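You operate a simulated robot arm through the tools that you are given. There is no shell and no other tool. Be economical: measure what you need, move in short steps, check, and stop when the job is done.

You run a simulated two-armed robot. Do the job below in one go: nothing can be reset, and whatever is moved stays where it is left.

## Task
Put the black heatsink from the top of the orange bench on the third level from the top of the grey shelf. Then take the purple plug and leave it on the silver heatsink on the top of the orange bench. Then take the fan guard and put it in the brown open carton. Then press the top left channel button to switch it off. Then stack the green board marked "B" from the counter of the extractor rack on top of the green board marked "A". Then fetch the green reel with the latest date and set it on the shelf in front of the fan. Then take the orange tray from the top of the orange bench and leave it on the right end of the green bench. Do these in the order given.
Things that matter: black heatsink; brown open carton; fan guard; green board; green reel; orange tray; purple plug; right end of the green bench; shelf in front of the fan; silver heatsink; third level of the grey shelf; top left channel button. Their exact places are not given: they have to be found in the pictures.

Only the result counts: the job must be done as asked and must still hold three seconds after the hand-in. Knocking over, shifting, dropping, spilling or breaking anything else fails it.

## Robot
Two 7-joint arms with fingered hands on one trunk, on a base that drives. Base frame: it is fixed to the floor where the robot stands at the start and does not move with it; the origin is under the middle of the robot, x ahead of it, y to its left, z up; the surface under the hand at the start is at about z = 760. Lengths are in mm, angles in rad, forces in N, time in s.
The left shoulder is at the start at [109, 170, 1126], the right one opposite. With the tool pointing down near the work surface each hand reaches from about 360 to 800 mm from the robot's upright axis, wherever it stands, measured 20 degrees to its own side. Places, roughly: black heatsink (3x3x3 cm) [700, 200, 800]; brown open carton [4500, 3750, 750]; fan guard (7x2x9 cm) [1500, 2600, 800]; green board [-1500, 1250, 1000]; green reel [1750, -1000, 1000]; purple plug (3x2x3 cm) [500, 0, 800]; right end of the green bench [3600, -600, 800]; shelf in front of the fan [3500, -2100, 900]; silver heatsink (6x4x3 cm) [800, 200, 800]; third level of the grey shelf [-300, 4800, 900]; top left channel button [600, 1900, 800]. Payload 4 kg a hand.
Tool frame (each hand has its own): the origin (TCP) lies between the finger pads and is the grasp point; the fingertips stand 26 mm ahead of it; z points along the fingers, y is the line along which they close. Largest opening 132 mm; the body of the gripper starts 73 mm behind the TCP. The gripper is a hand of 4 fingers: y runs from the thumb to the fingers, the wrist lies at [0, 0, -224] in the tool frame.
Orientation is that of the tool frame in the base frame, as a unit quaternion [w, x, y, z]. With the fingers straight down and closing along the base's y, the tool's x points along the base's -x, its y along +y and its z along -z.

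## Interface
- The arms move only by the tool jog_arm. It takes "left_moves", "right_moves" or both (then of equal length, played together; a hand with none holds still); each is a list of rows, each an object of numbers (a shift or turn left out is 0): "ax", "ay", "az": the turn, a rotation vector about the tool's x, y, z in units of 45 degrees (1.0 is 45 degrees); "x", "y", "z": the shift along the tool's x, y, z in units of 500 mm (1.0 is 500 mm). In form: [{"ax": .., "ay": .., "az": .., "x": .., "y": .., "z": ..}, ...]. A call has 1 to 8 rows; each row is the pose to reach, as a shift and turn from the pose commanded when the call began, along the tool's axes at that moment. A call with a number of a shift or a turn outside -1 to 1 is refused whole. Each row takes 0.2 s and may step no farther than 50 mm and 0.15 rad from the row before; otherwise, the whole call is refused. Where a pose cannot be reached the arm comes as near as it can. A force on the tool above 40 N (or 10 N above the force at the start of the call, whichever is more), or a blocked arm, ends the call early, and 0.2 s more pass. In this call time passes only in rows, and 0.2 s behind the last. The reply holds the time, the measured pose of the TCP, the force on the tool along the base axes, the opening and the grip force, in the units named above and with some noise, with the torque about the TCP (base axes, N m) and any sound that the robot's microphone picked up, and new pictures: "pictures" is both (left out), scene, wrist or none (wrist: the cameras of the hands that moved).
- Cameras (640 x 400 px; columns grow to the right, rows downward): "scene" is now at [197.1, -26, 1284.8]; the picture's right is [-0.39, -0.92, 0.00], its down [-0.68, 0.29, -0.67] and it looks along [0.62, -0.26, -0.74] (base axes); focal length 230 px, centre (320, 200). "left" rides on the left gripper at [-73, 6, -94] in its tool frame; the picture's right is [-0.08, -1.00, 0.00], its down [0.78, -0.06, -0.62] and it looks along [0.61, -0.05, 0.79] (tool axes); focal length 230 px, centre (320, 200). "right" rides on the right gripper at [73, 6, -94] in its tool frame; the picture's right is [-0.08, 1.00, 0.00], its down [-0.78, -0.06, -0.62] and it looks along [-0.61, -0.05, 0.79] (tool axes); focal length 230 px, centre (320, 200).
- raise_lower(by): slides the trunk up (or, below 0, down) by that many mm; the arms and the scene camera ride with it, the base frame stays. It gives what a move gives, with no picture.
- steer(legs): drives the robot by 1 to 6 legs, each [ahead, left, turn to the left] in mm, mm and rad, along the robot's own axes; the way and the turn of a leg run together, so that a leg with both is an arc; at most 1500 mm and 3.142 rad a leg. The arms and the cameras ride along, it lands a little off, and it stops where it bumps. It gives what a move gives, and a new picture of the scene camera.
- move_fingers(finger1, finger2, finger3, thumb_bend, hand): sets how far each is bent, from 0 (flat) to 100 (curled in); at 30 the hand is open as for a grip, at 70 the pads meet at the TCP. One left out holds its place. A second passes; each finger stops where it meets its share of the squeeze, and holds until it gets a number again. It is the only way to open and close the hand. It gives what a move gives, with no picture; readings hold the bend of each and the force on the fingers (four entries, about 0 where the hand has none), thumb and palm.
- pan_tilt(pan, tilt): turns the head with the scene camera to pan (to the left, within 1.396 rad either way) and tilt (down, from -0.506 to 1.204), counted from straight ahead of the robot. It gives what a move gives, and a new picture of the scene camera.
- point_at(camera, pixels): for up to 12 pixels [column, row] of the newest picture of that camera ("zoom" is the newest enlarged one), the place [x, y, z] in the base frame of the surface seen there, good to about 2 mm. The clock stands still meanwhile.
- inspect(camera, box): a new picture of the part [left, top, right, bottom] of that camera's present view, enlarged. The clock stands still meanwhile.
- hand_in(): hands the job in; it is judged then, once.

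Work in short steps. Measure before you move; look again where a grasp or a placing could have gone wrong, and mend it. You have 131 turns and 260 pictures in all, those below and enlarged ones among them. Open the grippers and draw the arms clear of the work before you hand the job in, unless the task says otherwise.

The tools are called after "Emit:" as name(argument=value, ...) on one line, values as JSON. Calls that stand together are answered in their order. jog_arm: Moves the arms, as the interface text tells. Its arguments: {"type":"object","properties":{"left_moves":{"type":"array"},"right_moves":{"type":"array"},"pictures":{"type":"string","enum":["both","scene","wrist","none"]}},"required":[]} The other tools are called the same way: raise_lower (by) slides the trunk up or down; move_fingers (finger1, finger2, finger3, thumb_bend, hand) moves the fingers one by one; steer (legs) drives the base; pan_tilt (pan, tilt) turns the head that bears the scene camera; point_at (camera, pixels) gives the place of the surface under pixels of a picture; inspect (camera, box) takes an enlarged picture of a part of a camera's view; hand_in () hands the job in.

At the start:

```text
time_s: 0.0
left_eef_pos: [550.9, 157.1, 1016.1]
left_ee_rot: [0.0, 0.0, 1.0, 0.0]
left_contact_force: [0.2, 0.1, 0.5]
left_moment: [0.01, 0.02, 0.0]
left_gripper_width: 131.7
left_gripper_force: 0.0
left_shape: jaw
left_bend: [30.0, 30.0, 30.0, 30.0]
left_finger forces: [0.0, 0.0, 0.0, 0.1, 0.1, 0.1]
right_eef_pos: [534.4, -346.6, 1026.5]
right_ee_rot: [0.0, 0.0, 1.0, 0.001]
right_contact_force: [-0.1, 0.6, -0.5]
right_moment: [0.0, 0.03, -0.01]
right_gripper_width: 131.9
right_gripper_force: 0.0
right_shape: jaw
right_bend: [30.0, 30.0, 30.0, 30.0]
right_finger forces: [0.0, 0.0, 0.0, 0.0, 0.1, 0.0]
trunk travel left (down, up): [-141.0, 210.0]
robot x, y, heading: [-2.7, -2.5, 0.0]
head pan, tilt: [-0.401, 0.836]
```

scene: 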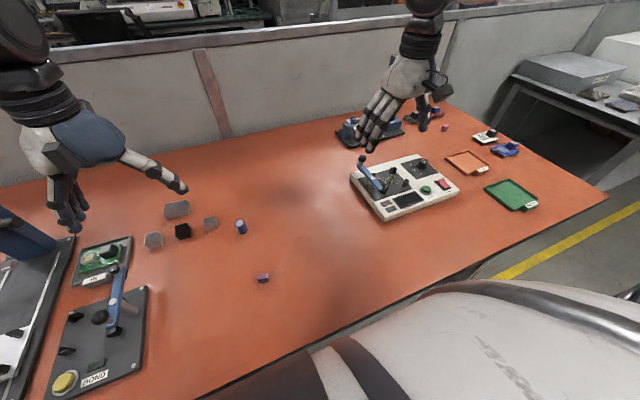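
right: 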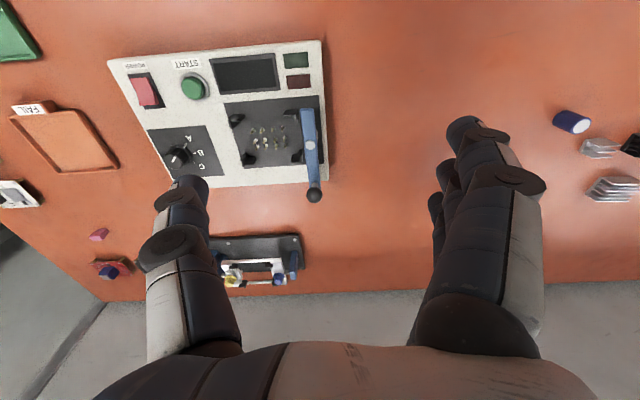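
left: 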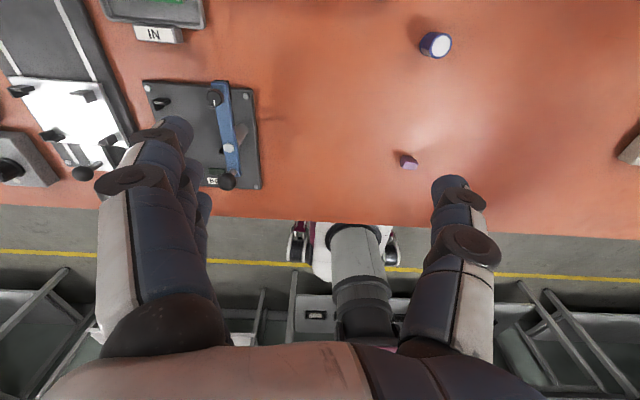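

The scene shows the heatsinks around (150-215, 205-240), the black one at (183,231), and the purple plug at (263,279). I measure them and enlarge that area.

Emit:
inspect(camera="scene", box=[130, 180, 290, 300])

Emit:
point_at(camera="scene", pixels=[[183, 228], [183, 235], [176, 207], [153, 238], [210, 221], [240, 222], [262, 276], [465, 163], [180, 250], [505, 340], [150, 300]])

```text
3.33 times, centred on (210, 240) of scene
```

zoom: 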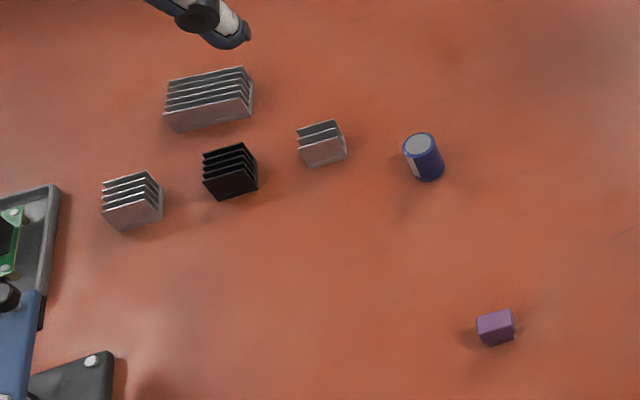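

```text
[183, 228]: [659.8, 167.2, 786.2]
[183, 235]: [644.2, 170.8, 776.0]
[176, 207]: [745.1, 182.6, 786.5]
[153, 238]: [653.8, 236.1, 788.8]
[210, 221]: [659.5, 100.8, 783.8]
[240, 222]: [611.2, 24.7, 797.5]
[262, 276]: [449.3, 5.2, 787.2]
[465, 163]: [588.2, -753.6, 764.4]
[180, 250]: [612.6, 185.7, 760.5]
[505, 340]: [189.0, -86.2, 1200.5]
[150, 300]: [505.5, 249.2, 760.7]
```

The large silver heatsink sits at about (745,183) and the black one at (655,168), with a small one on each side. I measure the corners in the zoom to choose the grasp direction.

Emit:
point_at(camera="zoom", pixels=[[204, 157], [241, 145], [257, 161], [212, 181], [218, 200], [257, 190], [172, 131], [252, 117], [165, 84], [160, 192], [300, 145], [308, 167]])

Emit:
pan_tilt(pan=0.3, tilt=0.9)

```text
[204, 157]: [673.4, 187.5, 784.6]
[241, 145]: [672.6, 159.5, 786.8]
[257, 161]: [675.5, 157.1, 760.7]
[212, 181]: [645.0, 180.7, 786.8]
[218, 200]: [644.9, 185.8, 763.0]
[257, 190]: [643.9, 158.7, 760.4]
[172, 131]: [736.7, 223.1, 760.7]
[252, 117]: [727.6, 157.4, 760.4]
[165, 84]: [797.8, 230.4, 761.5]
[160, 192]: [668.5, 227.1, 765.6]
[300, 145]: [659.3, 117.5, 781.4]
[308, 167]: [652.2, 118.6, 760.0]
```

```text
time_s: 1.1
left_eef_pos: [549.5, 155.9, 1015.7]
left_ee_rot: [0.0, 0.0, 1.0, 0.0]
left_contact_force: [0.1, -0.2, -0.3]
left_moment: [-0.01, 0.03, -0.03]
left_gripper_width: 131.9
left_gripper_force: 0.1
left_shape: jaw
left_bend: [30.0, 30.0, 30.0, 30.0]
left_finger forces: [0.0, 0.0, 0.0, 0.0, 0.2, 0.0]
right_eef_pos: [535.2, -347.3, 1027.5]
right_ee_rot: [0.0, 0.0, 1.0, 0.0]
right_contact_force: [-0.2, 0.5, -0.3]
right_moment: [-0.01, -0.01, 0.02]
right_gripper_width: 132.0
right_gripper_force: 0.1
right_shape: jaw
right_bend: [30.0, 30.0, 30.0, 30.0]
right_finger forces: [0.0, 0.0, 0.1, 0.1, 0.0, 0.1]
trunk travel left (down, up): [-141.0, 210.0]
robot x, y, heading: [-2.3, 2.7, -0.002]
head pan, tilt: [0.3, 0.901]
```

scene: 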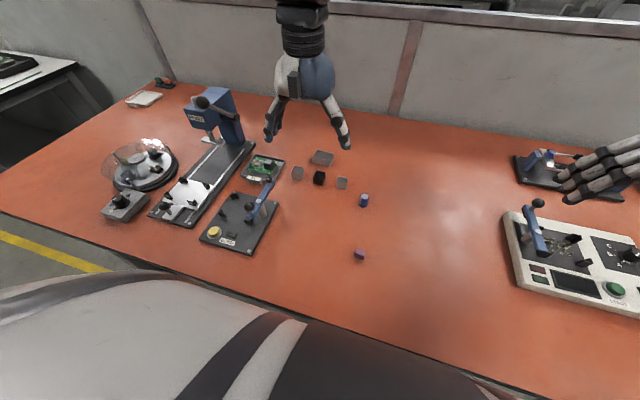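

Black spans x 644–674, y 158–187, with about 54 mm free behind it and 40 mm on each side. Before choosing a grasp I look to the left to see the grey shelf.

Emit:
pan_tilt(pan=1.39, tilt=0.15)

Emit:
pan_tilt(pan=0.7, tilt=0.15)

Emit:
pan_tilt(pan=-0.6, tilt=0.15)

```text
time_s: 2.4
left_eef_pos: [550.3, 156.0, 1016.2]
left_ee_rot: [-0.001, 0.0, 1.0, 0.0]
left_contact_force: [-0.1, 0.7, -0.8]
left_moment: [0.02, 0.0, -0.03]
left_gripper_width: 131.5
left_gripper_force: 0.1
left_shape: jaw
left_bend: [30.0, 30.0, 30.0, 30.0]
left_finger forces: [0.0, 0.1, 0.1, 0.0, 0.1, 0.1]
right_eef_pos: [533.4, -347.9, 1027.3]
right_ee_rot: [0.0, 0.0, 1.0, 0.0]
right_contact_force: [0.7, 0.7, 0.8]
right_moment: [0.0, 0.02, 0.01]
right_gripper_width: 131.9
right_gripper_force: 0.0
right_shape: jaw
right_bend: [30.0, 30.0, 30.0, 30.0]
right_finger forces: [0.0, 0.0, 0.1, 0.0, 0.1, 0.1]
trunk travel left (down, up): [-141.0, 210.0]
robot x, y, heading: [-0.3, -1.3, -0.001]
head pan, tilt: [1.389, 0.15]
```

scene: 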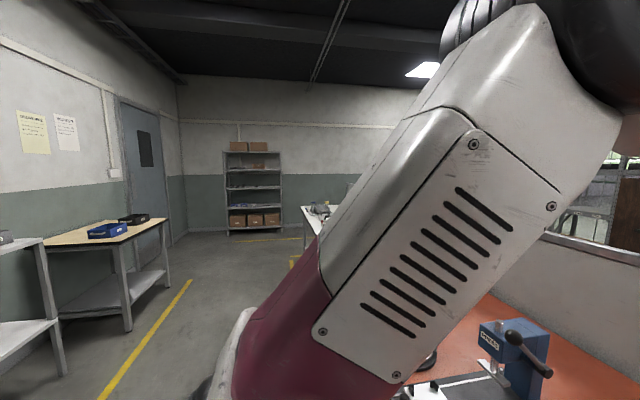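

```text
time_s: 3.5
left_eef_pos: [551.0, 156.7, 1016.1]
left_ee_rot: [0.0, 0.0, 1.0, -0.001]
left_contact_force: [0.1, 0.1, 0.4]
left_moment: [-0.01, 0.0, -0.03]
left_gripper_width: 131.8
left_gripper_force: 0.0
left_shape: jaw
left_bend: [30.0, 30.0, 30.0, 30.0]
left_finger forces: [0.0, 0.0, 0.0, 0.1, 0.0, 0.0]
right_eef_pos: [535.0, -347.6, 1027.2]
right_ee_rot: [0.0, 0.0, 1.0, 0.0]
right_contact_force: [-0.1, -0.3, -0.6]
right_moment: [0.03, 0.02, 0.02]
right_gripper_width: 132.0
right_gripper_force: 0.1
right_shape: jaw
right_bend: [30.0, 30.0, 30.0, 30.0]
right_finger forces: [0.0, 0.0, 0.0, 0.0, 0.1, 0.1]
trunk travel left (down, up): [-141.0, 210.0]
robot x, y, heading: [-1.8, 2.3, 0.001]
head pan, tilt: [0.7, 0.15]
```

scene: 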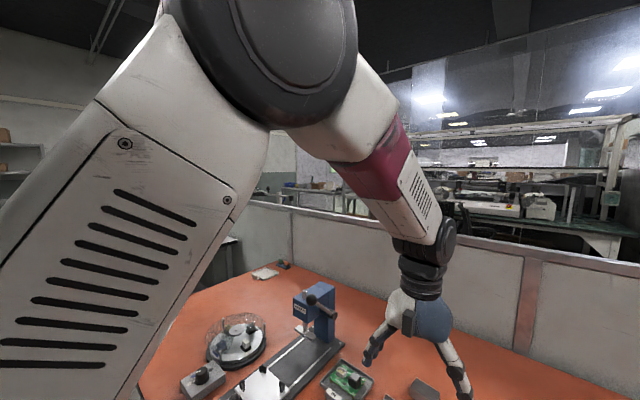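

```text
time_s: 4.9
left_eef_pos: [549.9, 156.4, 1014.7]
left_ee_rot: [0.0, 0.0, 1.0, 0.001]
left_contact_force: [-0.5, -0.9, -0.5]
left_moment: [0.04, 0.01, 0.01]
left_gripper_width: 131.7
left_gripper_force: 0.0
left_shape: jaw
left_bend: [30.0, 30.0, 30.0, 30.0]
left_finger forces: [0.0, 0.1, 0.0, 0.0, 0.0, 0.0]
right_eef_pos: [533.6, -347.8, 1027.5]
right_ee_rot: [0.0, 0.0, 1.0, 0.001]
right_contact_force: [-0.3, 0.8, -0.3]
right_moment: [-0.01, 0.01, 0.01]
right_gripper_width: 132.0
right_gripper_force: 0.1
right_shape: jaw
right_bend: [30.0, 30.0, 30.0, 30.0]
right_finger forces: [0.1, 0.0, 0.0, 0.0, 0.1, 0.1]
trunk travel left (down, up): [-141.0, 210.0]
robot x, y, heading: [-0.7, 1.8, -0.002]
head pan, tilt: [-0.6, 0.15]
```

scene: 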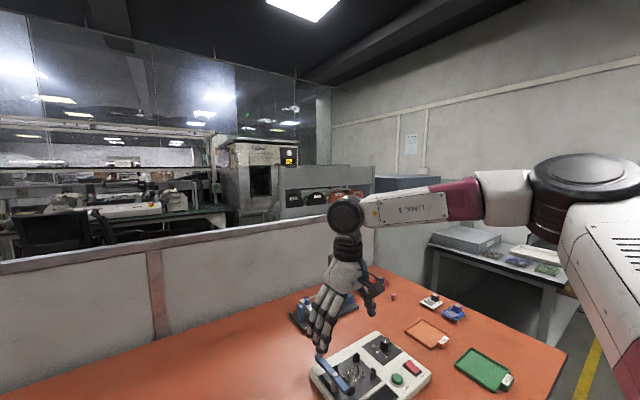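

The grey shelf stands at the far left, against the back wall (pixels 225-285, 150-235). I'll grasp the black heatsink from above, closing along base x, so I start with the first 45° of turn and move over it.

Emit:
jog_arm(left_moves=[{"az": 0.1667, "x": -0.036, "y": 0.005, "z": 0.03}, {"az": 0.3333, "x": -0.073, "y": 0.01, "z": 0.06}, {"az": 0.5, "x": -0.109, "y": 0.015, "z": 0.09}, {"az": 0.6667, "x": -0.145, "y": 0.02, "z": 0.12}, {"az": 0.8333, "x": -0.182, "y": 0.025, "z": 0.15}, {"az": 1.0, "x": -0.218, "y": 0.03, "z": 0.18}], pictures="none")

Emit:
jog_arm(left_moves=[{"az": 0.1667}, {"az": 0.3333}, {"az": 0.5}, {"az": 0.6667}, {"az": 0.8333}, {"az": 1.0}], pictures="wrist")

Emit:
move_fingers(hand="left", finger1=45, finger2=45, finger3=45, thumb_bend=45)

Emit:
pan_tilt(pan=0.2, tilt=0.9)

```text
time_s: 6.3
left_eef_pos: [659.8, 171.4, 925.2]
left_ee_rot: [0.0, 0.384, 0.923, -0.001]
left_contact_force: [-0.8, -0.2, -0.5]
left_moment: [0.0, -0.02, 0.02]
left_gripper_width: 131.9
left_gripper_force: 0.1
left_shape: jaw
left_bend: [30.0, 30.0, 30.0, 30.0]
left_finger forces: [0.1, 0.1, 0.1, 0.0, 0.0, 0.0]
right_eef_pos: [534.6, -347.7, 1026.9]
right_ee_rot: [0.0, 0.0, 1.0, 0.0]
right_contact_force: [0.3, 0.2, 0.0]
right_moment: [0.01, 0.0, -0.01]
right_gripper_width: 131.9
right_gripper_force: 0.1
right_shape: jaw
right_bend: [30.0, 30.0, 30.0, 30.0]
right_finger forces: [0.0, 0.0, 0.1, 0.1, 0.0, 0.1]
trunk travel left (down, up): [-141.0, 210.0]
robot x, y, heading: [-1.9, 0.1, -0.004]
head pan, tilt: [-0.6, 0.15]
```

```text
time_s: 7.7
left_eef_pos: [659.7, 169.4, 926.0]
left_ee_rot: [0.0, 0.708, 0.706, 0.0]
left_contact_force: [1.0, -0.6, 0.4]
left_moment: [0.0, -0.01, 0.02]
left_gripper_width: 131.9
left_gripper_force: 0.1
left_shape: jaw
left_bend: [30.0, 30.0, 30.0, 30.0]
left_finger forces: [0.1, 0.0, 0.1, 0.1, 0.1, 0.0]
right_eef_pos: [533.5, -347.6, 1027.8]
right_ee_rot: [0.0, 0.0, 1.0, 0.001]
right_contact_force: [0.2, 0.4, -0.8]
right_moment: [-0.02, -0.04, 0.01]
right_gripper_width: 131.9
right_gripper_force: 0.1
right_shape: jaw
right_bend: [30.0, 30.0, 30.0, 30.0]
right_finger forces: [0.0, 0.0, 0.0, 0.1, 0.1, 0.0]
trunk travel left (down, up): [-141.0, 210.0]
robot x, y, heading: [-2.7, 1.4, -0.001]
head pan, tilt: [-0.6, 0.15]
```

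left: 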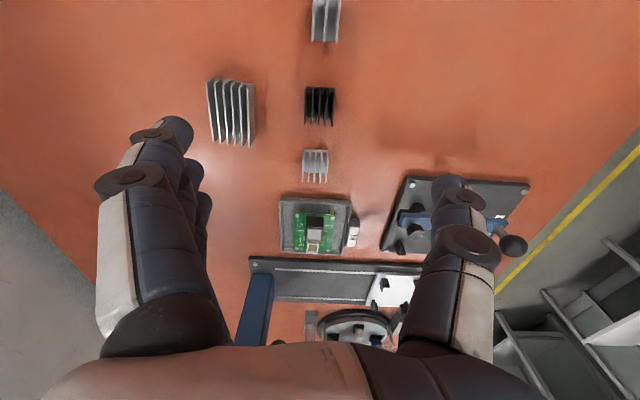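

```text
time_s: 8.7
left_eef_pos: [659.0, 171.2, 925.6]
left_ee_rot: [0.0, 0.707, 0.708, 0.0]
left_contact_force: [0.4, 0.5, 0.1]
left_moment: [0.03, 0.0, 0.03]
left_gripper_width: 87.9
left_gripper_force: 0.0
left_shape: fingers
left_bend: [45.0, 45.0, 45.0, 45.0]
left_finger forces: [0.0, 0.0, 0.0, 0.0, 0.0, 0.0]
right_eef_pos: [535.1, -347.8, 1026.2]
right_ee_rot: [0.0, 0.0, 1.0, 0.0]
right_contact_force: [-0.1, 0.6, -0.5]
right_moment: [0.02, -0.02, 0.01]
right_gripper_width: 131.9
right_gripper_force: 0.1
right_shape: jaw
right_bend: [30.0, 30.0, 30.0, 30.0]
right_finger forces: [0.1, 0.0, 0.1, 0.0, 0.0, 0.0]
trunk travel left (down, up): [-141.0, 210.0]
robot x, y, heading: [-4.7, -0.4, -0.003]
head pan, tilt: [-0.6, 0.15]
```

```text
time_s: 9.9
left_eef_pos: [658.5, 170.2, 926.2]
left_ee_rot: [0.001, 0.707, 0.707, 0.0]
left_contact_force: [0.0, 0.1, -0.8]
left_moment: [-0.03, -0.01, 0.02]
left_gripper_width: 88.0
left_gripper_force: 0.1
left_shape: fingers
left_bend: [45.0, 45.0, 45.0, 45.0]
left_finger forces: [0.0, 0.0, 0.1, 0.1, 0.1, 0.0]
right_eef_pos: [534.3, -347.9, 1026.9]
right_ee_rot: [0.0, 0.0, 1.0, 0.0]
right_contact_force: [-0.1, 0.8, 0.3]
right_moment: [-0.01, -0.01, 0.01]
right_gripper_width: 132.1
right_gripper_force: 0.0
right_shape: jaw
right_bend: [30.0, 30.0, 30.0, 30.0]
right_finger forces: [0.1, 0.0, 0.1, 0.1, 0.0, 0.0]
trunk travel left (down, up): [-141.0, 210.0]
robot x, y, heading: [-2.1, -1.8, 0.003]
head pan, tilt: [0.201, 0.901]
```

scene: 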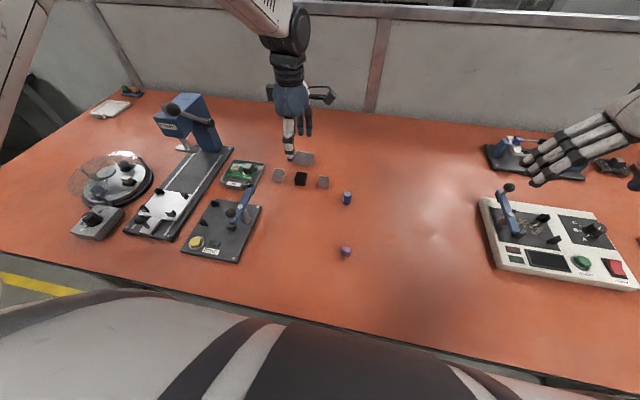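

The hand is centred over the black heatsink with an 88 mm opening. I descend straight to TCP z≈791 and close.

Emit:
jog_arm(left_moves=[{"z": 0.07}, {"z": 0.14}, {"z": 0.21}, {"z": 0.25}, {"z": 0.27}], pictures="both")

Emit:
inspect(camera="scene", box=[240, 100, 380, 210])

```text
time_s: 11.1
left_eef_pos: [660.1, 170.9, 791.4]
left_ee_rot: [0.001, 0.707, 0.707, 0.002]
left_contact_force: [-0.2, 0.7, 5.7]
left_moment: [0.03, 0.19, -0.01]
left_gripper_width: 87.8
left_gripper_force: 2.5
left_shape: fingers
left_bend: [45.0, 45.0, 45.0, 45.0]
left_finger forces: [0.4, 0.4, 0.4, 0.1, 4.5, 0.0]
right_eef_pos: [533.8, -347.4, 1027.2]
right_ee_rot: [0.001, -0.001, 1.0, 0.0]
right_contact_force: [0.4, -0.3, -0.2]
right_moment: [0.01, 0.03, 0.01]
right_gripper_width: 131.8
right_gripper_force: 0.1
right_shape: jaw
right_bend: [30.0, 30.0, 30.0, 30.0]
right_finger forces: [0.0, 0.0, 0.0, 0.0, 0.1, 0.0]
trunk travel left (down, up): [-141.0, 210.0]
robot x, y, heading: [-2.4, -1.7, -0.0]
head pan, tilt: [0.201, 0.901]
```

scene: 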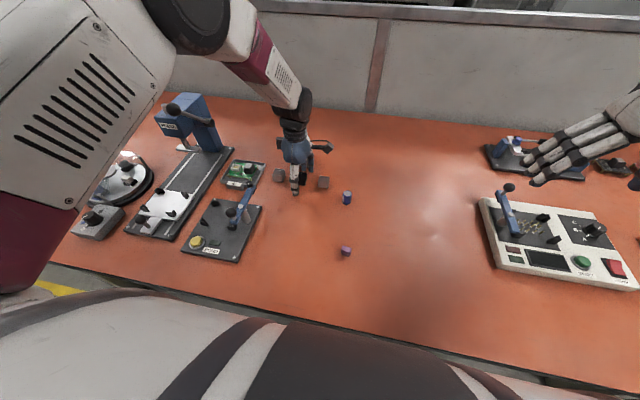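
left: 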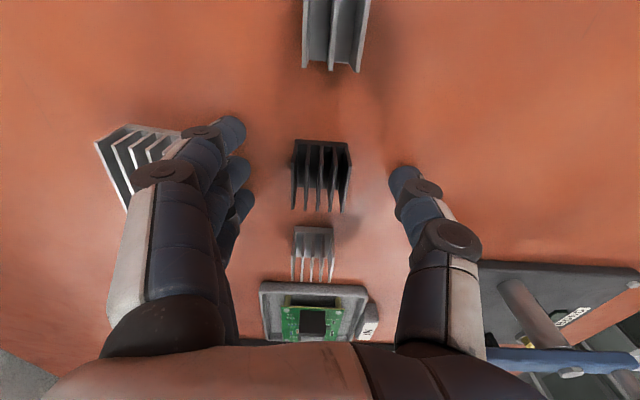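

```text
3.64 times, centred on (310, 155) of scene
```

zoom: 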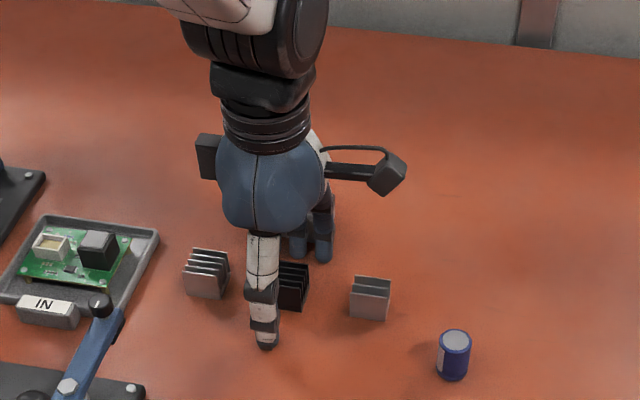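

The thumb is lightly pressing on the bench (4.5 N), so I rise 4 mm and then close.

Emit:
jog_arm(left_moves=[{"z": -0.008}], pictures="none")

Emit:
move_fingers(hand="left", finger1=68, finger2=68, finger3=68, thumb_bend=68)

Emit:
inspect(camera="left", box=[120, 50, 520, 300])

```text
time_s: 11.5
left_eef_pos: [659.2, 171.1, 794.0]
left_ee_rot: [0.0, 0.707, 0.707, 0.0]
left_contact_force: [-0.4, -0.1, 0.5]
left_moment: [0.04, 0.02, 0.01]
left_gripper_width: 87.5
left_gripper_force: 0.0
left_shape: fingers
left_bend: [45.0, 45.0, 45.0, 45.0]
left_finger forces: [0.0, 0.0, 0.1, 0.0, 0.0, 0.0]
right_eef_pos: [533.7, -347.5, 1026.7]
right_ee_rot: [0.0, 0.001, 1.0, 0.0]
right_contact_force: [0.0, 1.2, -1.1]
right_moment: [0.0, -0.01, -0.01]
right_gripper_width: 131.7
right_gripper_force: 0.0
right_shape: jaw
right_bend: [30.0, 30.0, 30.0, 30.0]
right_finger forces: [0.0, 0.1, 0.1, 0.1, 0.0, 0.0]
trunk travel left (down, up): [-141.0, 210.0]
robot x, y, heading: [0.0, -3.0, 0.002]
head pan, tilt: [0.201, 0.901]
```

```text
time_s: 12.5
left_eef_pos: [659.1, 170.9, 795.4]
left_ee_rot: [0.0, 0.707, 0.707, 0.0]
left_contact_force: [-1.3, -0.7, 0.6]
left_moment: [0.01, -0.04, 0.02]
left_gripper_width: 31.6
left_gripper_force: 7.8
left_shape: fingers
left_bend: [63.0, 62.0, 68.0, 65.0]
left_finger forces: [3.7, 4.5, 0.0, 0.0, 8.2, 0.0]
right_eef_pos: [534.3, -347.7, 1026.4]
right_ee_rot: [0.0, 0.0, 1.0, 0.001]
right_contact_force: [-0.4, 0.5, -0.3]
right_moment: [-0.01, -0.01, 0.01]
right_gripper_width: 131.8
right_gripper_force: 0.1
right_shape: jaw
right_bend: [30.0, 30.0, 30.0, 30.0]
right_finger forces: [0.0, 0.0, 0.1, 0.0, 0.0, 0.1]
trunk travel left (down, up): [-141.0, 210.0]
robot x, y, heading: [-0.7, -0.9, -0.001]
head pan, tilt: [0.201, 0.901]
```

```text
1.60 times, centred on (320, 175) of left
```

zoom: 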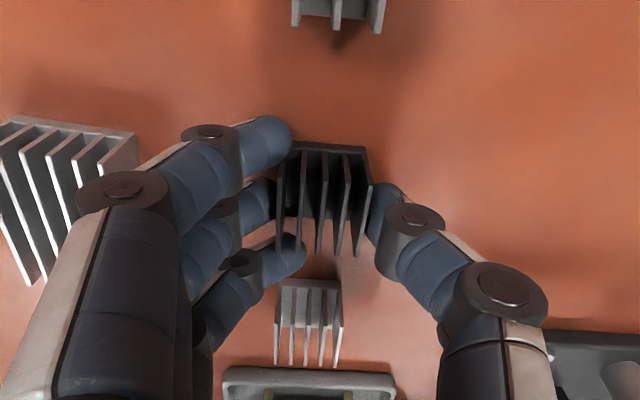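

Fingers 1, 2 and the thumb hold the heatsink (31.6 mm, 8 N); finger 3 missed beside it. I lift it.

Emit:
jog_arm(left_moves=[{"z": -0.02}, {"z": -0.08}, {"z": -0.16}, {"z": -0.24}, {"z": -0.32}, {"z": -0.4}], pictures="both")

```text
time_s: 13.9
left_eef_pos: [658.1, 170.3, 995.5]
left_ee_rot: [-0.001, 0.707, 0.707, 0.0]
left_contact_force: [-0.8, 0.3, -0.1]
left_moment: [0.0, 0.0, 0.0]
left_gripper_width: 31.9
left_gripper_force: 8.4
left_shape: fingers
left_bend: [63.0, 62.0, 68.0, 65.0]
left_finger forces: [3.7, 4.6, 0.2, 0.1, 8.1, 0.0]
right_eef_pos: [533.0, -348.0, 1027.4]
right_ee_rot: [0.0, 0.0, 1.0, 0.0]
right_contact_force: [0.2, 0.1, -0.8]
right_moment: [0.02, 0.01, 0.02]
right_gripper_width: 131.9
right_gripper_force: 0.1
right_shape: jaw
right_bend: [30.0, 30.0, 30.0, 30.0]
right_finger forces: [0.0, 0.1, 0.1, 0.0, 0.0, 0.1]
trunk travel left (down, up): [-141.0, 210.0]
robot x, y, heading: [0.8, -2.2, -0.001]
head pan, tilt: [0.201, 0.901]
```

scene: 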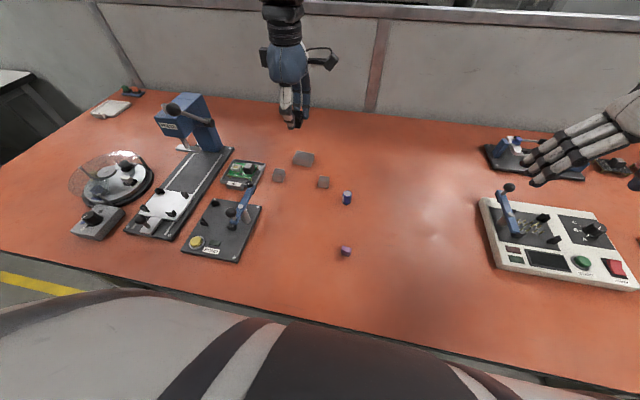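
left: 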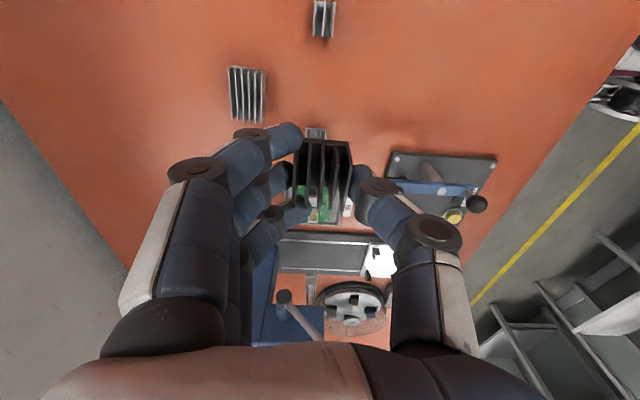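

Heatsink held. I back off from the bench 300 mm, then turn left 90° and look ahead.

Emit:
steer(legs=[[-300, 0, 0], [0, 0, 1.571]])

Emit:
pan_tilt(pan=0.0, tilt=0.3)

```text
time_s: 19.7
left_eef_pos: [-472.6, 658.0, 993.4]
left_ee_rot: [0.0, -0.001, 1.0, 0.0]
left_contact_force: [0.4, -0.1, 0.0]
left_moment: [-0.02, -0.04, 0.01]
left_gripper_width: 31.5
left_gripper_force: 7.3
left_shape: fingers
left_bend: [64.0, 62.0, 68.0, 65.0]
left_finger forces: [3.6, 4.4, 0.1, 0.1, 7.5, 0.1]
right_eef_pos: [45.7, 534.4, 1027.5]
right_ee_rot: [-0.001, 0.708, -0.706, 0.0]
right_contact_force: [-0.2, -0.5, -0.7]
right_moment: [0.0, -0.01, 0.01]
right_gripper_width: 131.8
right_gripper_force: 0.0
right_shape: jaw
right_bend: [30.0, 30.0, 30.0, 30.0]
right_finger forces: [0.1, 0.0, 0.1, 0.1, 0.0, 0.1]
trunk travel left (down, up): [-141.0, 210.0]
robot x, y, heading: [-300.8, -1.9, 1.576]
head pan, tilt: [0.201, 0.901]
```

scene: 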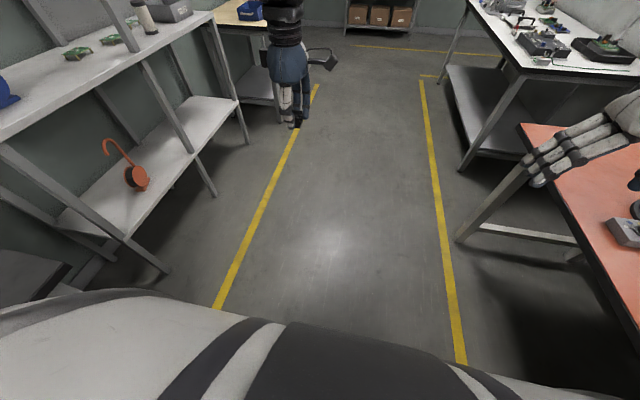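

```text
time_s: 20.7
left_eef_pos: [-472.4, 658.1, 995.2]
left_ee_rot: [-0.001, -0.001, 1.0, 0.001]
left_contact_force: [0.4, -0.1, -0.5]
left_moment: [-0.03, 0.0, -0.04]
left_gripper_width: 31.3
left_gripper_force: 7.6
left_shape: fingers
left_bend: [64.0, 62.0, 68.0, 65.0]
left_finger forces: [3.6, 4.3, 0.0, 0.0, 7.6, 0.1]
right_eef_pos: [45.2, 534.5, 1027.5]
right_ee_rot: [-0.001, 0.708, -0.706, -0.001]
right_contact_force: [0.6, -0.3, 0.7]
right_moment: [-0.01, 0.01, -0.04]
right_gripper_width: 131.9
right_gripper_force: 0.1
right_shape: jaw
right_bend: [30.0, 30.0, 30.0, 30.0]
right_finger forces: [0.1, 0.1, 0.0, 0.0, 0.1, 0.0]
trunk travel left (down, up): [-141.0, 210.0]
robot x, y, heading: [-296.4, 2.4, 1.566]
head pan, tilt: [0.0, 0.3]
```

scene: 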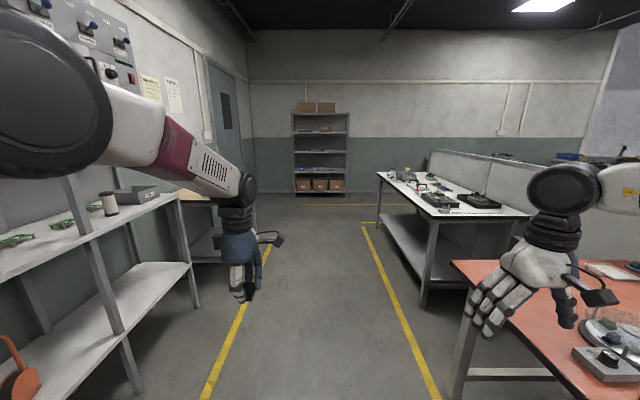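

The corridor to the shelf is clear and straight ahead. I enlarge the shelf and measure it.

Emit:
inspect(camera="scene", box=[270, 90, 370, 205])

Emit:
point_at(camera="scene", pixels=[[293, 114], [349, 114], [320, 115], [320, 133], [320, 151], [320, 172], [320, 193], [260, 370], [432, 370]])

```text
3.48 times, centred on (320, 148) of scene
```

zoom: 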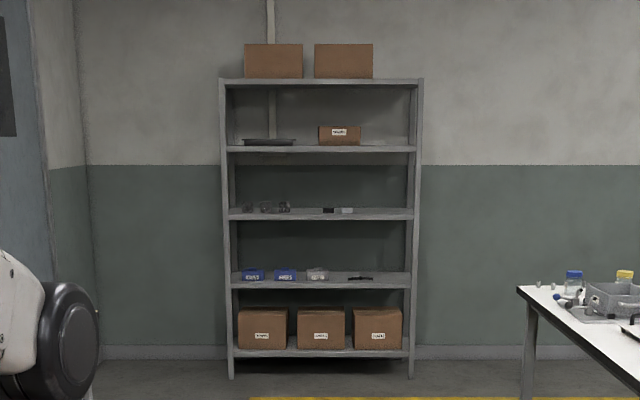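

```text
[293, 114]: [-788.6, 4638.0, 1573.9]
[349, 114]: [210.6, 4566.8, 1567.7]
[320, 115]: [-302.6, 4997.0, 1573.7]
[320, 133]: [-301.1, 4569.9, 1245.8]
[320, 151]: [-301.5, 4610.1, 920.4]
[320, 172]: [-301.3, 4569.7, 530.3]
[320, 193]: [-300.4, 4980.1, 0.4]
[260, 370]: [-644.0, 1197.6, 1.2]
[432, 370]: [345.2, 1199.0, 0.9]
```

The third level is at z≈915 with a 340 mm gap, front edge y≈4567, and it holds small items at about x −600…−480 and −260…−180. I drive along the corridor to 650 mm short and look closely.

Emit:
steer(legs=[[1500, 0, 0.003], [1500, 0, 0], [500, 0, 0]])

Emit:
inspect(camera="scene", box=[160, 140, 480, 340])

```text
time_s: 37.7
left_eef_pos: [-484.5, 4141.2, 994.9]
left_ee_rot: [0.0, -0.003, 1.0, 0.0]
left_contact_force: [-0.5, -0.3, -0.8]
left_moment: [-0.02, 0.0, 0.01]
left_gripper_width: 31.1
left_gripper_force: 8.0
left_shape: fingers
left_bend: [64.0, 62.0, 68.0, 65.0]
left_finger forces: [3.6, 4.3, 0.0, 0.1, 7.6, 0.1]
right_eef_pos: [35.3, 4018.6, 1026.9]
right_ee_rot: [0.0, 0.71, -0.704, 0.0]
right_contact_force: [0.4, 0.8, -1.2]
right_moment: [0.0, -0.04, -0.01]
right_gripper_width: 132.1
right_gripper_force: 0.1
right_shape: jaw
right_bend: [30.0, 30.0, 30.0, 30.0]
right_finger forces: [0.0, 0.0, 0.0, 0.1, 0.0, 0.1]
trunk travel left (down, up): [-141.0, 210.0]
robot x, y, heading: [-306.8, 3483.9, 1.571]
head pan, tilt: [0.0, 0.3]
```

scene: 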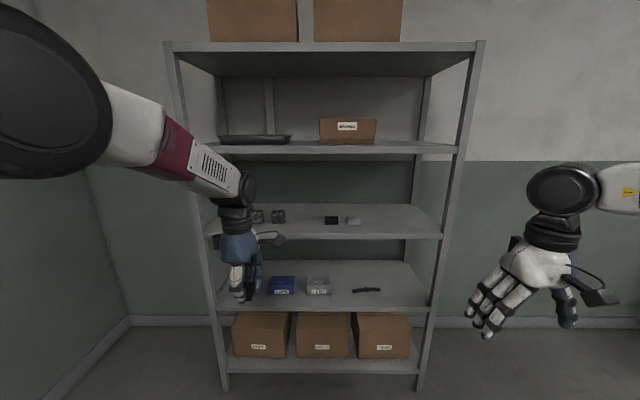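

```text
2.00 times, centred on (320, 240) of scene
```

zoom: 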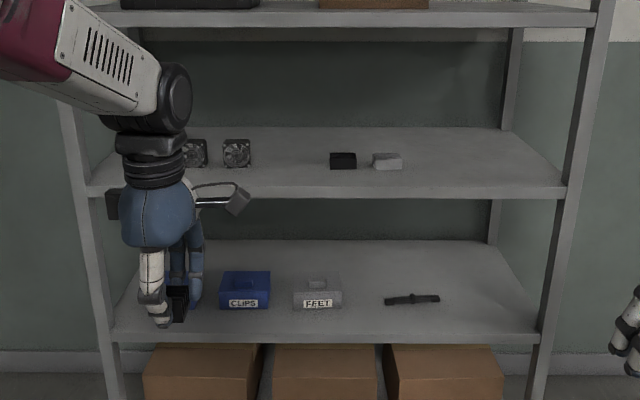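

The third level holds fans at left and two small blocks at the middle-right. I measure free spots in the front and the blocks.

Emit:
point_at(camera="zoom", pixels=[[290, 185], [470, 185], [290, 193], [343, 170], [387, 168], [237, 167], [290, 150], [290, 24], [480, 165], [343, 152], [560, 188]])

```text
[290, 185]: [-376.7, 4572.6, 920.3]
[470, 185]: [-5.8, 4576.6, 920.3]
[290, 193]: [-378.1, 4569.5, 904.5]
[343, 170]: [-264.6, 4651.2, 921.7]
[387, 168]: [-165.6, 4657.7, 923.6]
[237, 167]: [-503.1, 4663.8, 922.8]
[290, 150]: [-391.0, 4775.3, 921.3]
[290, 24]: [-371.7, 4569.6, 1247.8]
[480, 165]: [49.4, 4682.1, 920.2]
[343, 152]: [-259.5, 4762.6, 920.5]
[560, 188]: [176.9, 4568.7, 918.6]
```

The shelf surface is z=920; I'll place at x≈-40, near the front edge. First I turn the hand back so it closes sideways, and draw it in a little.

Emit:
jog_arm(left_moves=[{"az": -0.1667, "x": -0.026, "y": -0.02}, {"az": -0.3333, "x": -0.052, "y": -0.04}, {"az": -0.5, "x": -0.078, "y": -0.06}, {"az": -0.6667, "x": -0.104, "y": -0.08}, {"az": -0.8333, "x": -0.13, "y": -0.1}, {"az": -1.0, "x": -0.156, "y": -0.116}], pictures="none")

Emit:
jog_arm(left_moves=[{"az": -0.1667}, {"az": -0.3333}, {"az": -0.5}, {"az": -0.6667}, {"az": -0.8333}, {"az": -1.0}], pictures="none")

Emit:
jog_arm(left_moves=[{"ay": -0.15}, {"ay": -0.3}, {"ay": -0.45}], pictures="wrist")

Emit:
steer(legs=[[0, -366, 0]])

```text
time_s: 39.1
left_eef_pos: [-411.2, 4082.4, 994.4]
left_ee_rot: [0.004, -0.391, 0.92, -0.002]
left_contact_force: [1.1, -0.8, -0.9]
left_moment: [-0.03, 0.01, 0.03]
left_gripper_width: 31.4
left_gripper_force: 7.2
left_shape: fingers
left_bend: [64.0, 62.0, 68.0, 65.0]
left_finger forces: [3.7, 4.3, 0.1, 0.0, 7.6, 0.0]
right_eef_pos: [35.1, 4019.7, 1026.9]
right_ee_rot: [0.0, 0.709, -0.705, 0.0]
right_contact_force: [-0.7, -0.1, -0.1]
right_moment: [-0.01, -0.04, -0.01]
right_gripper_width: 131.8
right_gripper_force: 0.1
right_shape: jaw
right_bend: [30.0, 30.0, 30.0, 30.0]
right_finger forces: [0.1, 0.0, 0.0, 0.0, 0.0, 0.1]
trunk travel left (down, up): [-141.0, 210.0]
robot x, y, heading: [-306.4, 3482.5, 1.582]
head pan, tilt: [0.0, 0.3]
```

```text
time_s: 40.5
left_eef_pos: [-421.9, 4088.7, 1005.9]
left_ee_rot: [-0.026, 0.727, -0.686, 0.022]
left_contact_force: [-0.3, 0.2, -0.4]
left_moment: [-0.01, 0.0, 0.02]
left_gripper_width: 31.2
left_gripper_force: 7.7
left_shape: fingers
left_bend: [64.0, 62.0, 68.0, 65.0]
left_finger forces: [3.8, 4.3, 0.0, 0.0, 7.6, 0.0]
right_eef_pos: [34.0, 4017.9, 1025.8]
right_ee_rot: [0.001, 0.71, -0.704, 0.0]
right_contact_force: [-0.4, 1.2, 0.2]
right_moment: [-0.03, 0.02, 0.04]
right_gripper_width: 132.0
right_gripper_force: 0.1
right_shape: jaw
right_bend: [30.0, 30.0, 30.0, 30.0]
right_finger forces: [0.0, 0.1, 0.0, 0.1, 0.1, 0.0]
trunk travel left (down, up): [-141.0, 210.0]
robot x, y, heading: [-308.2, 3481.9, 1.583]
head pan, tilt: [0.0, 0.3]
```

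```text
time_s: 41.3
left_eef_pos: [-418.3, 4086.1, 1000.7]
left_ee_rot: [-0.145, 0.718, -0.673, -0.098]
left_contact_force: [0.1, 0.4, -0.6]
left_moment: [-0.03, -0.01, 0.02]
left_gripper_width: 31.2
left_gripper_force: 8.0
left_shape: fingers
left_bend: [64.0, 62.0, 68.0, 65.0]
left_finger forces: [3.8, 4.3, 0.0, 0.0, 7.4, 0.0]
right_eef_pos: [35.8, 4017.8, 1027.1]
right_ee_rot: [0.0, 0.71, -0.705, 0.001]
right_contact_force: [-0.6, -0.4, 0.7]
right_moment: [0.03, 0.05, -0.01]
right_gripper_width: 132.0
right_gripper_force: 0.1
right_shape: jaw
right_bend: [30.0, 30.0, 30.0, 30.0]
right_finger forces: [0.0, 0.0, 0.0, 0.1, 0.0, 0.0]
trunk travel left (down, up): [-141.0, 210.0]
robot x, y, heading: [-310.1, 3484.1, 1.579]
head pan, tilt: [0.0, 0.3]
```

left: 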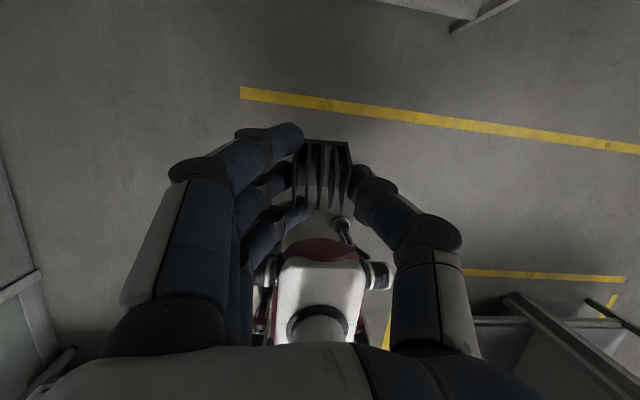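

```text
time_s: 45.0
left_eef_pos: [-48.4, 4091.0, 1006.3]
left_ee_rot: [-0.148, 0.717, -0.674, -0.1]
left_contact_force: [-0.5, 0.1, 0.1]
left_moment: [-0.02, -0.02, 0.01]
left_gripper_width: 31.0
left_gripper_force: 7.9
left_shape: fingers
left_bend: [64.0, 62.0, 68.0, 65.0]
left_finger forces: [3.8, 4.2, 0.0, 0.1, 7.3, 0.0]
right_eef_pos: [401.4, 4020.5, 1027.0]
right_ee_rot: [0.0, 0.711, -0.703, 0.001]
right_contact_force: [-0.3, -0.1, -0.4]
right_moment: [-0.02, 0.01, 0.01]
right_gripper_width: 131.8
right_gripper_force: 0.0
right_shape: jaw
right_bend: [30.0, 30.0, 30.0, 30.0]
right_finger forces: [0.0, 0.0, 0.1, 0.0, 0.0, 0.0]
trunk travel left (down, up): [-141.0, 210.0]
robot x, y, heading: [56.1, 3485.8, 1.582]
head pan, tilt: [0.0, 0.3]
```

scene: 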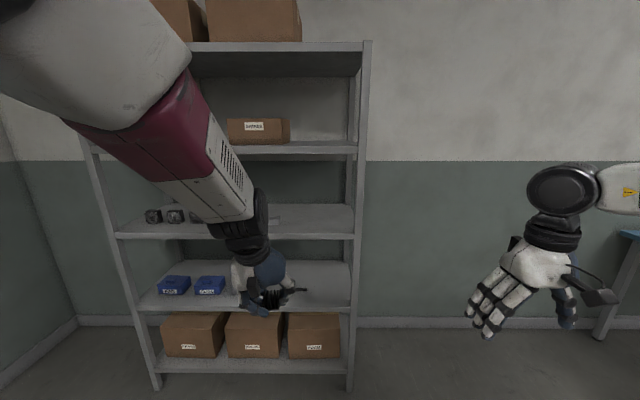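

Hand tilted 20°, heatsink still held. I tilt 8° more so the wrist stays outside the upper shelf lip, then drive forward 430 mm.

Emit:
jog_arm(left_moves=[{"ay": -0.17}], pictures="none")

Emit:
steer(legs=[[430, 0, -0.01]])

Emit:
inspect(camera="left", box=[160, 0, 480, 300])

```text
time_s: 45.5
left_eef_pos: [-49.6, 4090.1, 1007.7]
left_ee_rot: [-0.195, 0.707, -0.664, -0.147]
left_contact_force: [0.0, -0.2, -0.1]
left_moment: [0.02, -0.02, 0.01]
left_gripper_width: 30.9
left_gripper_force: 7.9
left_shape: fingers
left_bend: [64.0, 62.0, 68.0, 65.0]
left_finger forces: [3.8, 4.3, 0.1, 0.0, 7.3, 0.0]
right_eef_pos: [402.1, 4019.7, 1028.0]
right_ee_rot: [-0.001, 0.71, -0.705, -0.001]
right_contact_force: [-0.4, 0.0, 0.3]
right_moment: [0.01, 0.03, 0.0]
right_gripper_width: 131.7
right_gripper_force: 0.1
right_shape: jaw
right_bend: [30.0, 30.0, 30.0, 30.0]
right_finger forces: [0.0, 0.1, 0.1, 0.1, 0.0, 0.1]
trunk travel left (down, up): [-141.0, 210.0]
robot x, y, heading: [59.3, 3485.0, 1.58]
head pan, tilt: [0.0, 0.3]
```

```text
time_s: 48.1
left_eef_pos: [-47.2, 4517.4, 1006.1]
left_ee_rot: [-0.194, 0.706, -0.666, -0.147]
left_contact_force: [0.8, 0.1, -0.1]
left_moment: [0.02, 0.0, 0.02]
left_gripper_width: 31.0
left_gripper_force: 7.7
left_shape: fingers
left_bend: [64.0, 62.0, 68.0, 65.0]
left_finger forces: [3.8, 4.4, 0.0, 0.0, 7.3, 0.1]
right_eef_pos: [404.6, 4446.1, 1027.7]
right_ee_rot: [0.0, 0.708, -0.706, -0.001]
right_contact_force: [-0.4, 0.1, -1.0]
right_moment: [-0.04, -0.03, -0.02]
right_gripper_width: 131.7
right_gripper_force: 0.1
right_shape: jaw
right_bend: [30.0, 30.0, 30.0, 30.0]
right_finger forces: [0.0, 0.0, 0.0, 0.0, 0.1, 0.0]
trunk travel left (down, up): [-141.0, 210.0]
robot x, y, heading: [56.5, 3910.6, 1.571]
head pan, tilt: [0.0, 0.3]
```

scene: 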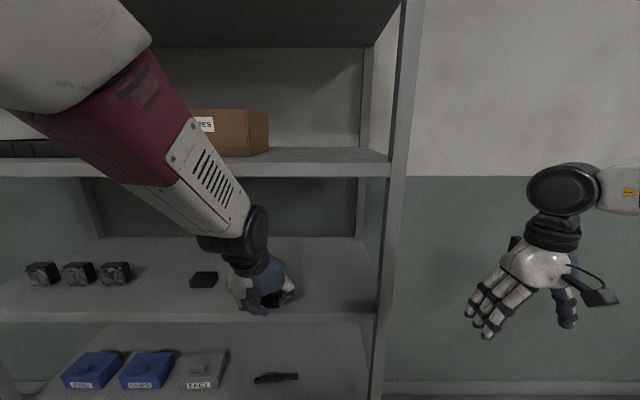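

```text
1.33 times, centred on (320, 150) of left
```

zoom: 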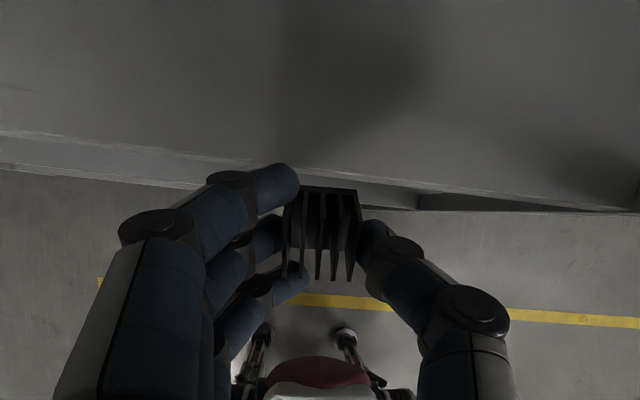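

Hand is 50 mm short of the front edge at z 1006 and the spot is free. I move in 85 mm, then look.

Emit:
jog_arm(left_moves=[{"x": -0.05, "y": -0.002, "z": 0.027}, {"x": -0.1, "y": -0.004, "z": 0.054}, {"x": -0.15, "y": -0.007, "z": 0.08}, {"x": -0.136, "y": -0.005, "z": 0.107}, {"x": -0.122, "y": -0.002, "z": 0.134}], pictures="both")

```text
time_s: 49.3
left_eef_pos: [-47.2, 4603.6, 975.5]
left_ee_rot: [-0.196, 0.706, -0.664, -0.147]
left_contact_force: [0.4, 0.1, -0.7]
left_moment: [0.0, 0.02, 0.0]
left_gripper_width: 30.7
left_gripper_force: 7.8
left_shape: fingers
left_bend: [64.0, 62.0, 68.0, 65.0]
left_finger forces: [3.6, 4.2, 0.1, 0.1, 7.3, 0.0]
right_eef_pos: [403.5, 4445.9, 1026.5]
right_ee_rot: [0.0, 0.707, -0.707, -0.001]
right_contact_force: [0.1, 0.0, -0.2]
right_moment: [0.01, -0.02, 0.0]
right_gripper_width: 132.1
right_gripper_force: 0.0
right_shape: jaw
right_bend: [30.0, 30.0, 30.0, 30.0]
right_finger forces: [0.0, 0.0, 0.0, 0.1, 0.1, 0.1]
trunk travel left (down, up): [-141.0, 210.0]
robot x, y, heading: [56.9, 3914.3, 1.573]
head pan, tilt: [0.0, 0.3]
```

scene: 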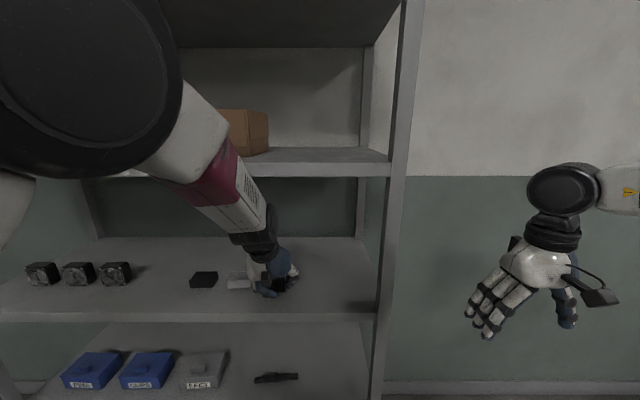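
left: 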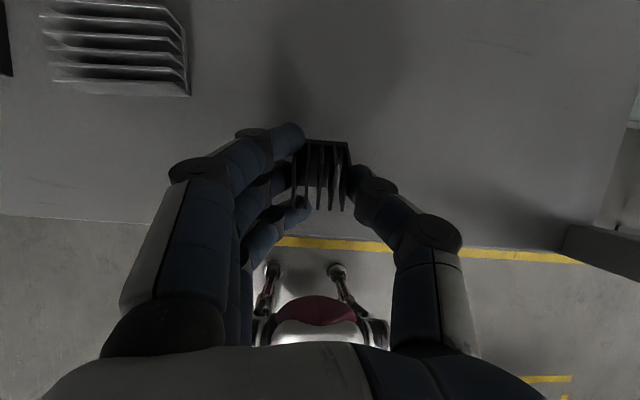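

The heatsink is over the shelf about 40 mm inside the edge. I lower in fine steps toward contact.

Emit:
jog_arm(left_moves=[{"x": 0.008, "y": 0.0015, "z": 0.016}, {"x": 0.013, "y": 0.002, "z": 0.025}], pictures="none")

Emit:
inspect(camera="left", box=[220, 80, 440, 260])

```text
time_s: 49.9
left_eef_pos: [-48.2, 4604.8, 963.2]
left_ee_rot: [-0.197, 0.708, -0.662, -0.145]
left_contact_force: [0.3, 0.2, -0.2]
left_moment: [0.07, 0.0, -0.04]
left_gripper_width: 30.6
left_gripper_force: 8.2
left_shape: fingers
left_bend: [64.0, 62.0, 68.0, 65.0]
left_finger forces: [3.8, 4.4, 0.1, 0.1, 7.2, 0.0]
right_eef_pos: [403.2, 4446.7, 1028.2]
right_ee_rot: [0.0, 0.707, -0.707, 0.0]
right_contact_force: [0.1, -0.2, -0.2]
right_moment: [0.02, 0.0, -0.01]
right_gripper_width: 131.8
right_gripper_force: 0.0
right_shape: jaw
right_bend: [30.0, 30.0, 30.0, 30.0]
right_finger forces: [0.0, 0.0, 0.0, 0.1, 0.1, 0.1]
trunk travel left (down, up): [-141.0, 210.0]
robot x, y, heading: [58.3, 3911.7, 1.572]
head pan, tilt: [0.0, 0.3]
```

```text
2.22 times, centred on (330, 170) of left
```

zoom: 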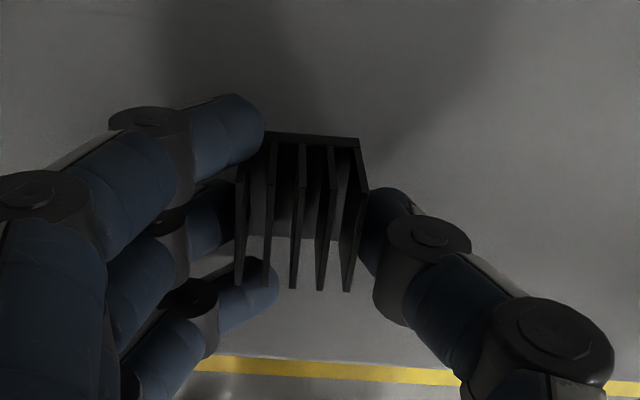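

No contact yet at z 963; I lower further 5 mm.

Emit:
jog_arm(left_moves=[{"x": 0.003, "z": 0.006}, {"x": 0.005, "y": 0.001, "z": 0.009}], pictures="none")

```text
time_s: 50.5
left_eef_pos: [-50.2, 4604.0, 959.6]
left_ee_rot: [-0.198, 0.709, -0.661, -0.144]
left_contact_force: [0.4, 0.1, -0.8]
left_moment: [-0.01, 0.03, -0.02]
left_gripper_width: 30.7
left_gripper_force: 7.7
left_shape: fingers
left_bend: [64.0, 62.0, 68.0, 65.0]
left_finger forces: [3.8, 4.3, 0.2, 0.1, 7.2, 0.0]
right_eef_pos: [403.9, 4445.7, 1027.5]
right_ee_rot: [-0.001, 0.708, -0.706, 0.0]
right_contact_force: [-0.3, -0.9, 0.3]
right_moment: [-0.01, 0.02, 0.0]
right_gripper_width: 131.9
right_gripper_force: 0.2
right_shape: jaw
right_bend: [30.0, 30.0, 30.0, 30.0]
right_finger forces: [0.1, 0.1, 0.0, 0.0, 0.1, 0.1]
trunk travel left (down, up): [-141.0, 210.0]
robot x, y, heading: [53.1, 3914.3, 1.576]
head pan, tilt: [0.0, 0.3]
```

Still no contact; a few more small steps.

Emit:
jog_arm(left_moves=[{"x": 0.002, "z": 0.004}, {"x": 0.004, "z": 0.008}, {"x": 0.006, "y": 0.001, "z": 0.011}], pictures="none")

```text
time_s: 51.3
left_eef_pos: [-52.2, 4605.2, 956.6]
left_ee_rot: [-0.201, 0.71, -0.658, -0.147]
left_contact_force: [-2.1, 1.6, 10.3]
left_moment: [-0.06, 0.12, -0.06]
left_gripper_width: 30.6
left_gripper_force: 13.1
left_shape: fingers
left_bend: [64.0, 62.0, 71.0, 65.0]
left_finger forces: [3.8, 4.2, 10.6, 0.1, 7.3, 0.0]
right_eef_pos: [403.8, 4445.2, 1029.1]
right_ee_rot: [-0.001, 0.707, -0.707, -0.001]
right_contact_force: [0.6, 0.5, -0.6]
right_moment: [-0.01, 0.04, -0.01]
right_gripper_width: 131.7
right_gripper_force: 0.0
right_shape: jaw
right_bend: [30.0, 30.0, 30.0, 30.0]
right_finger forces: [0.0, 0.0, 0.0, 0.1, 0.0, 0.1]
trunk travel left (down, up): [-141.0, 210.0]
robot x, y, heading: [55.9, 3913.8, 1.573]
head pan, tilt: [0.0, 0.3]
```

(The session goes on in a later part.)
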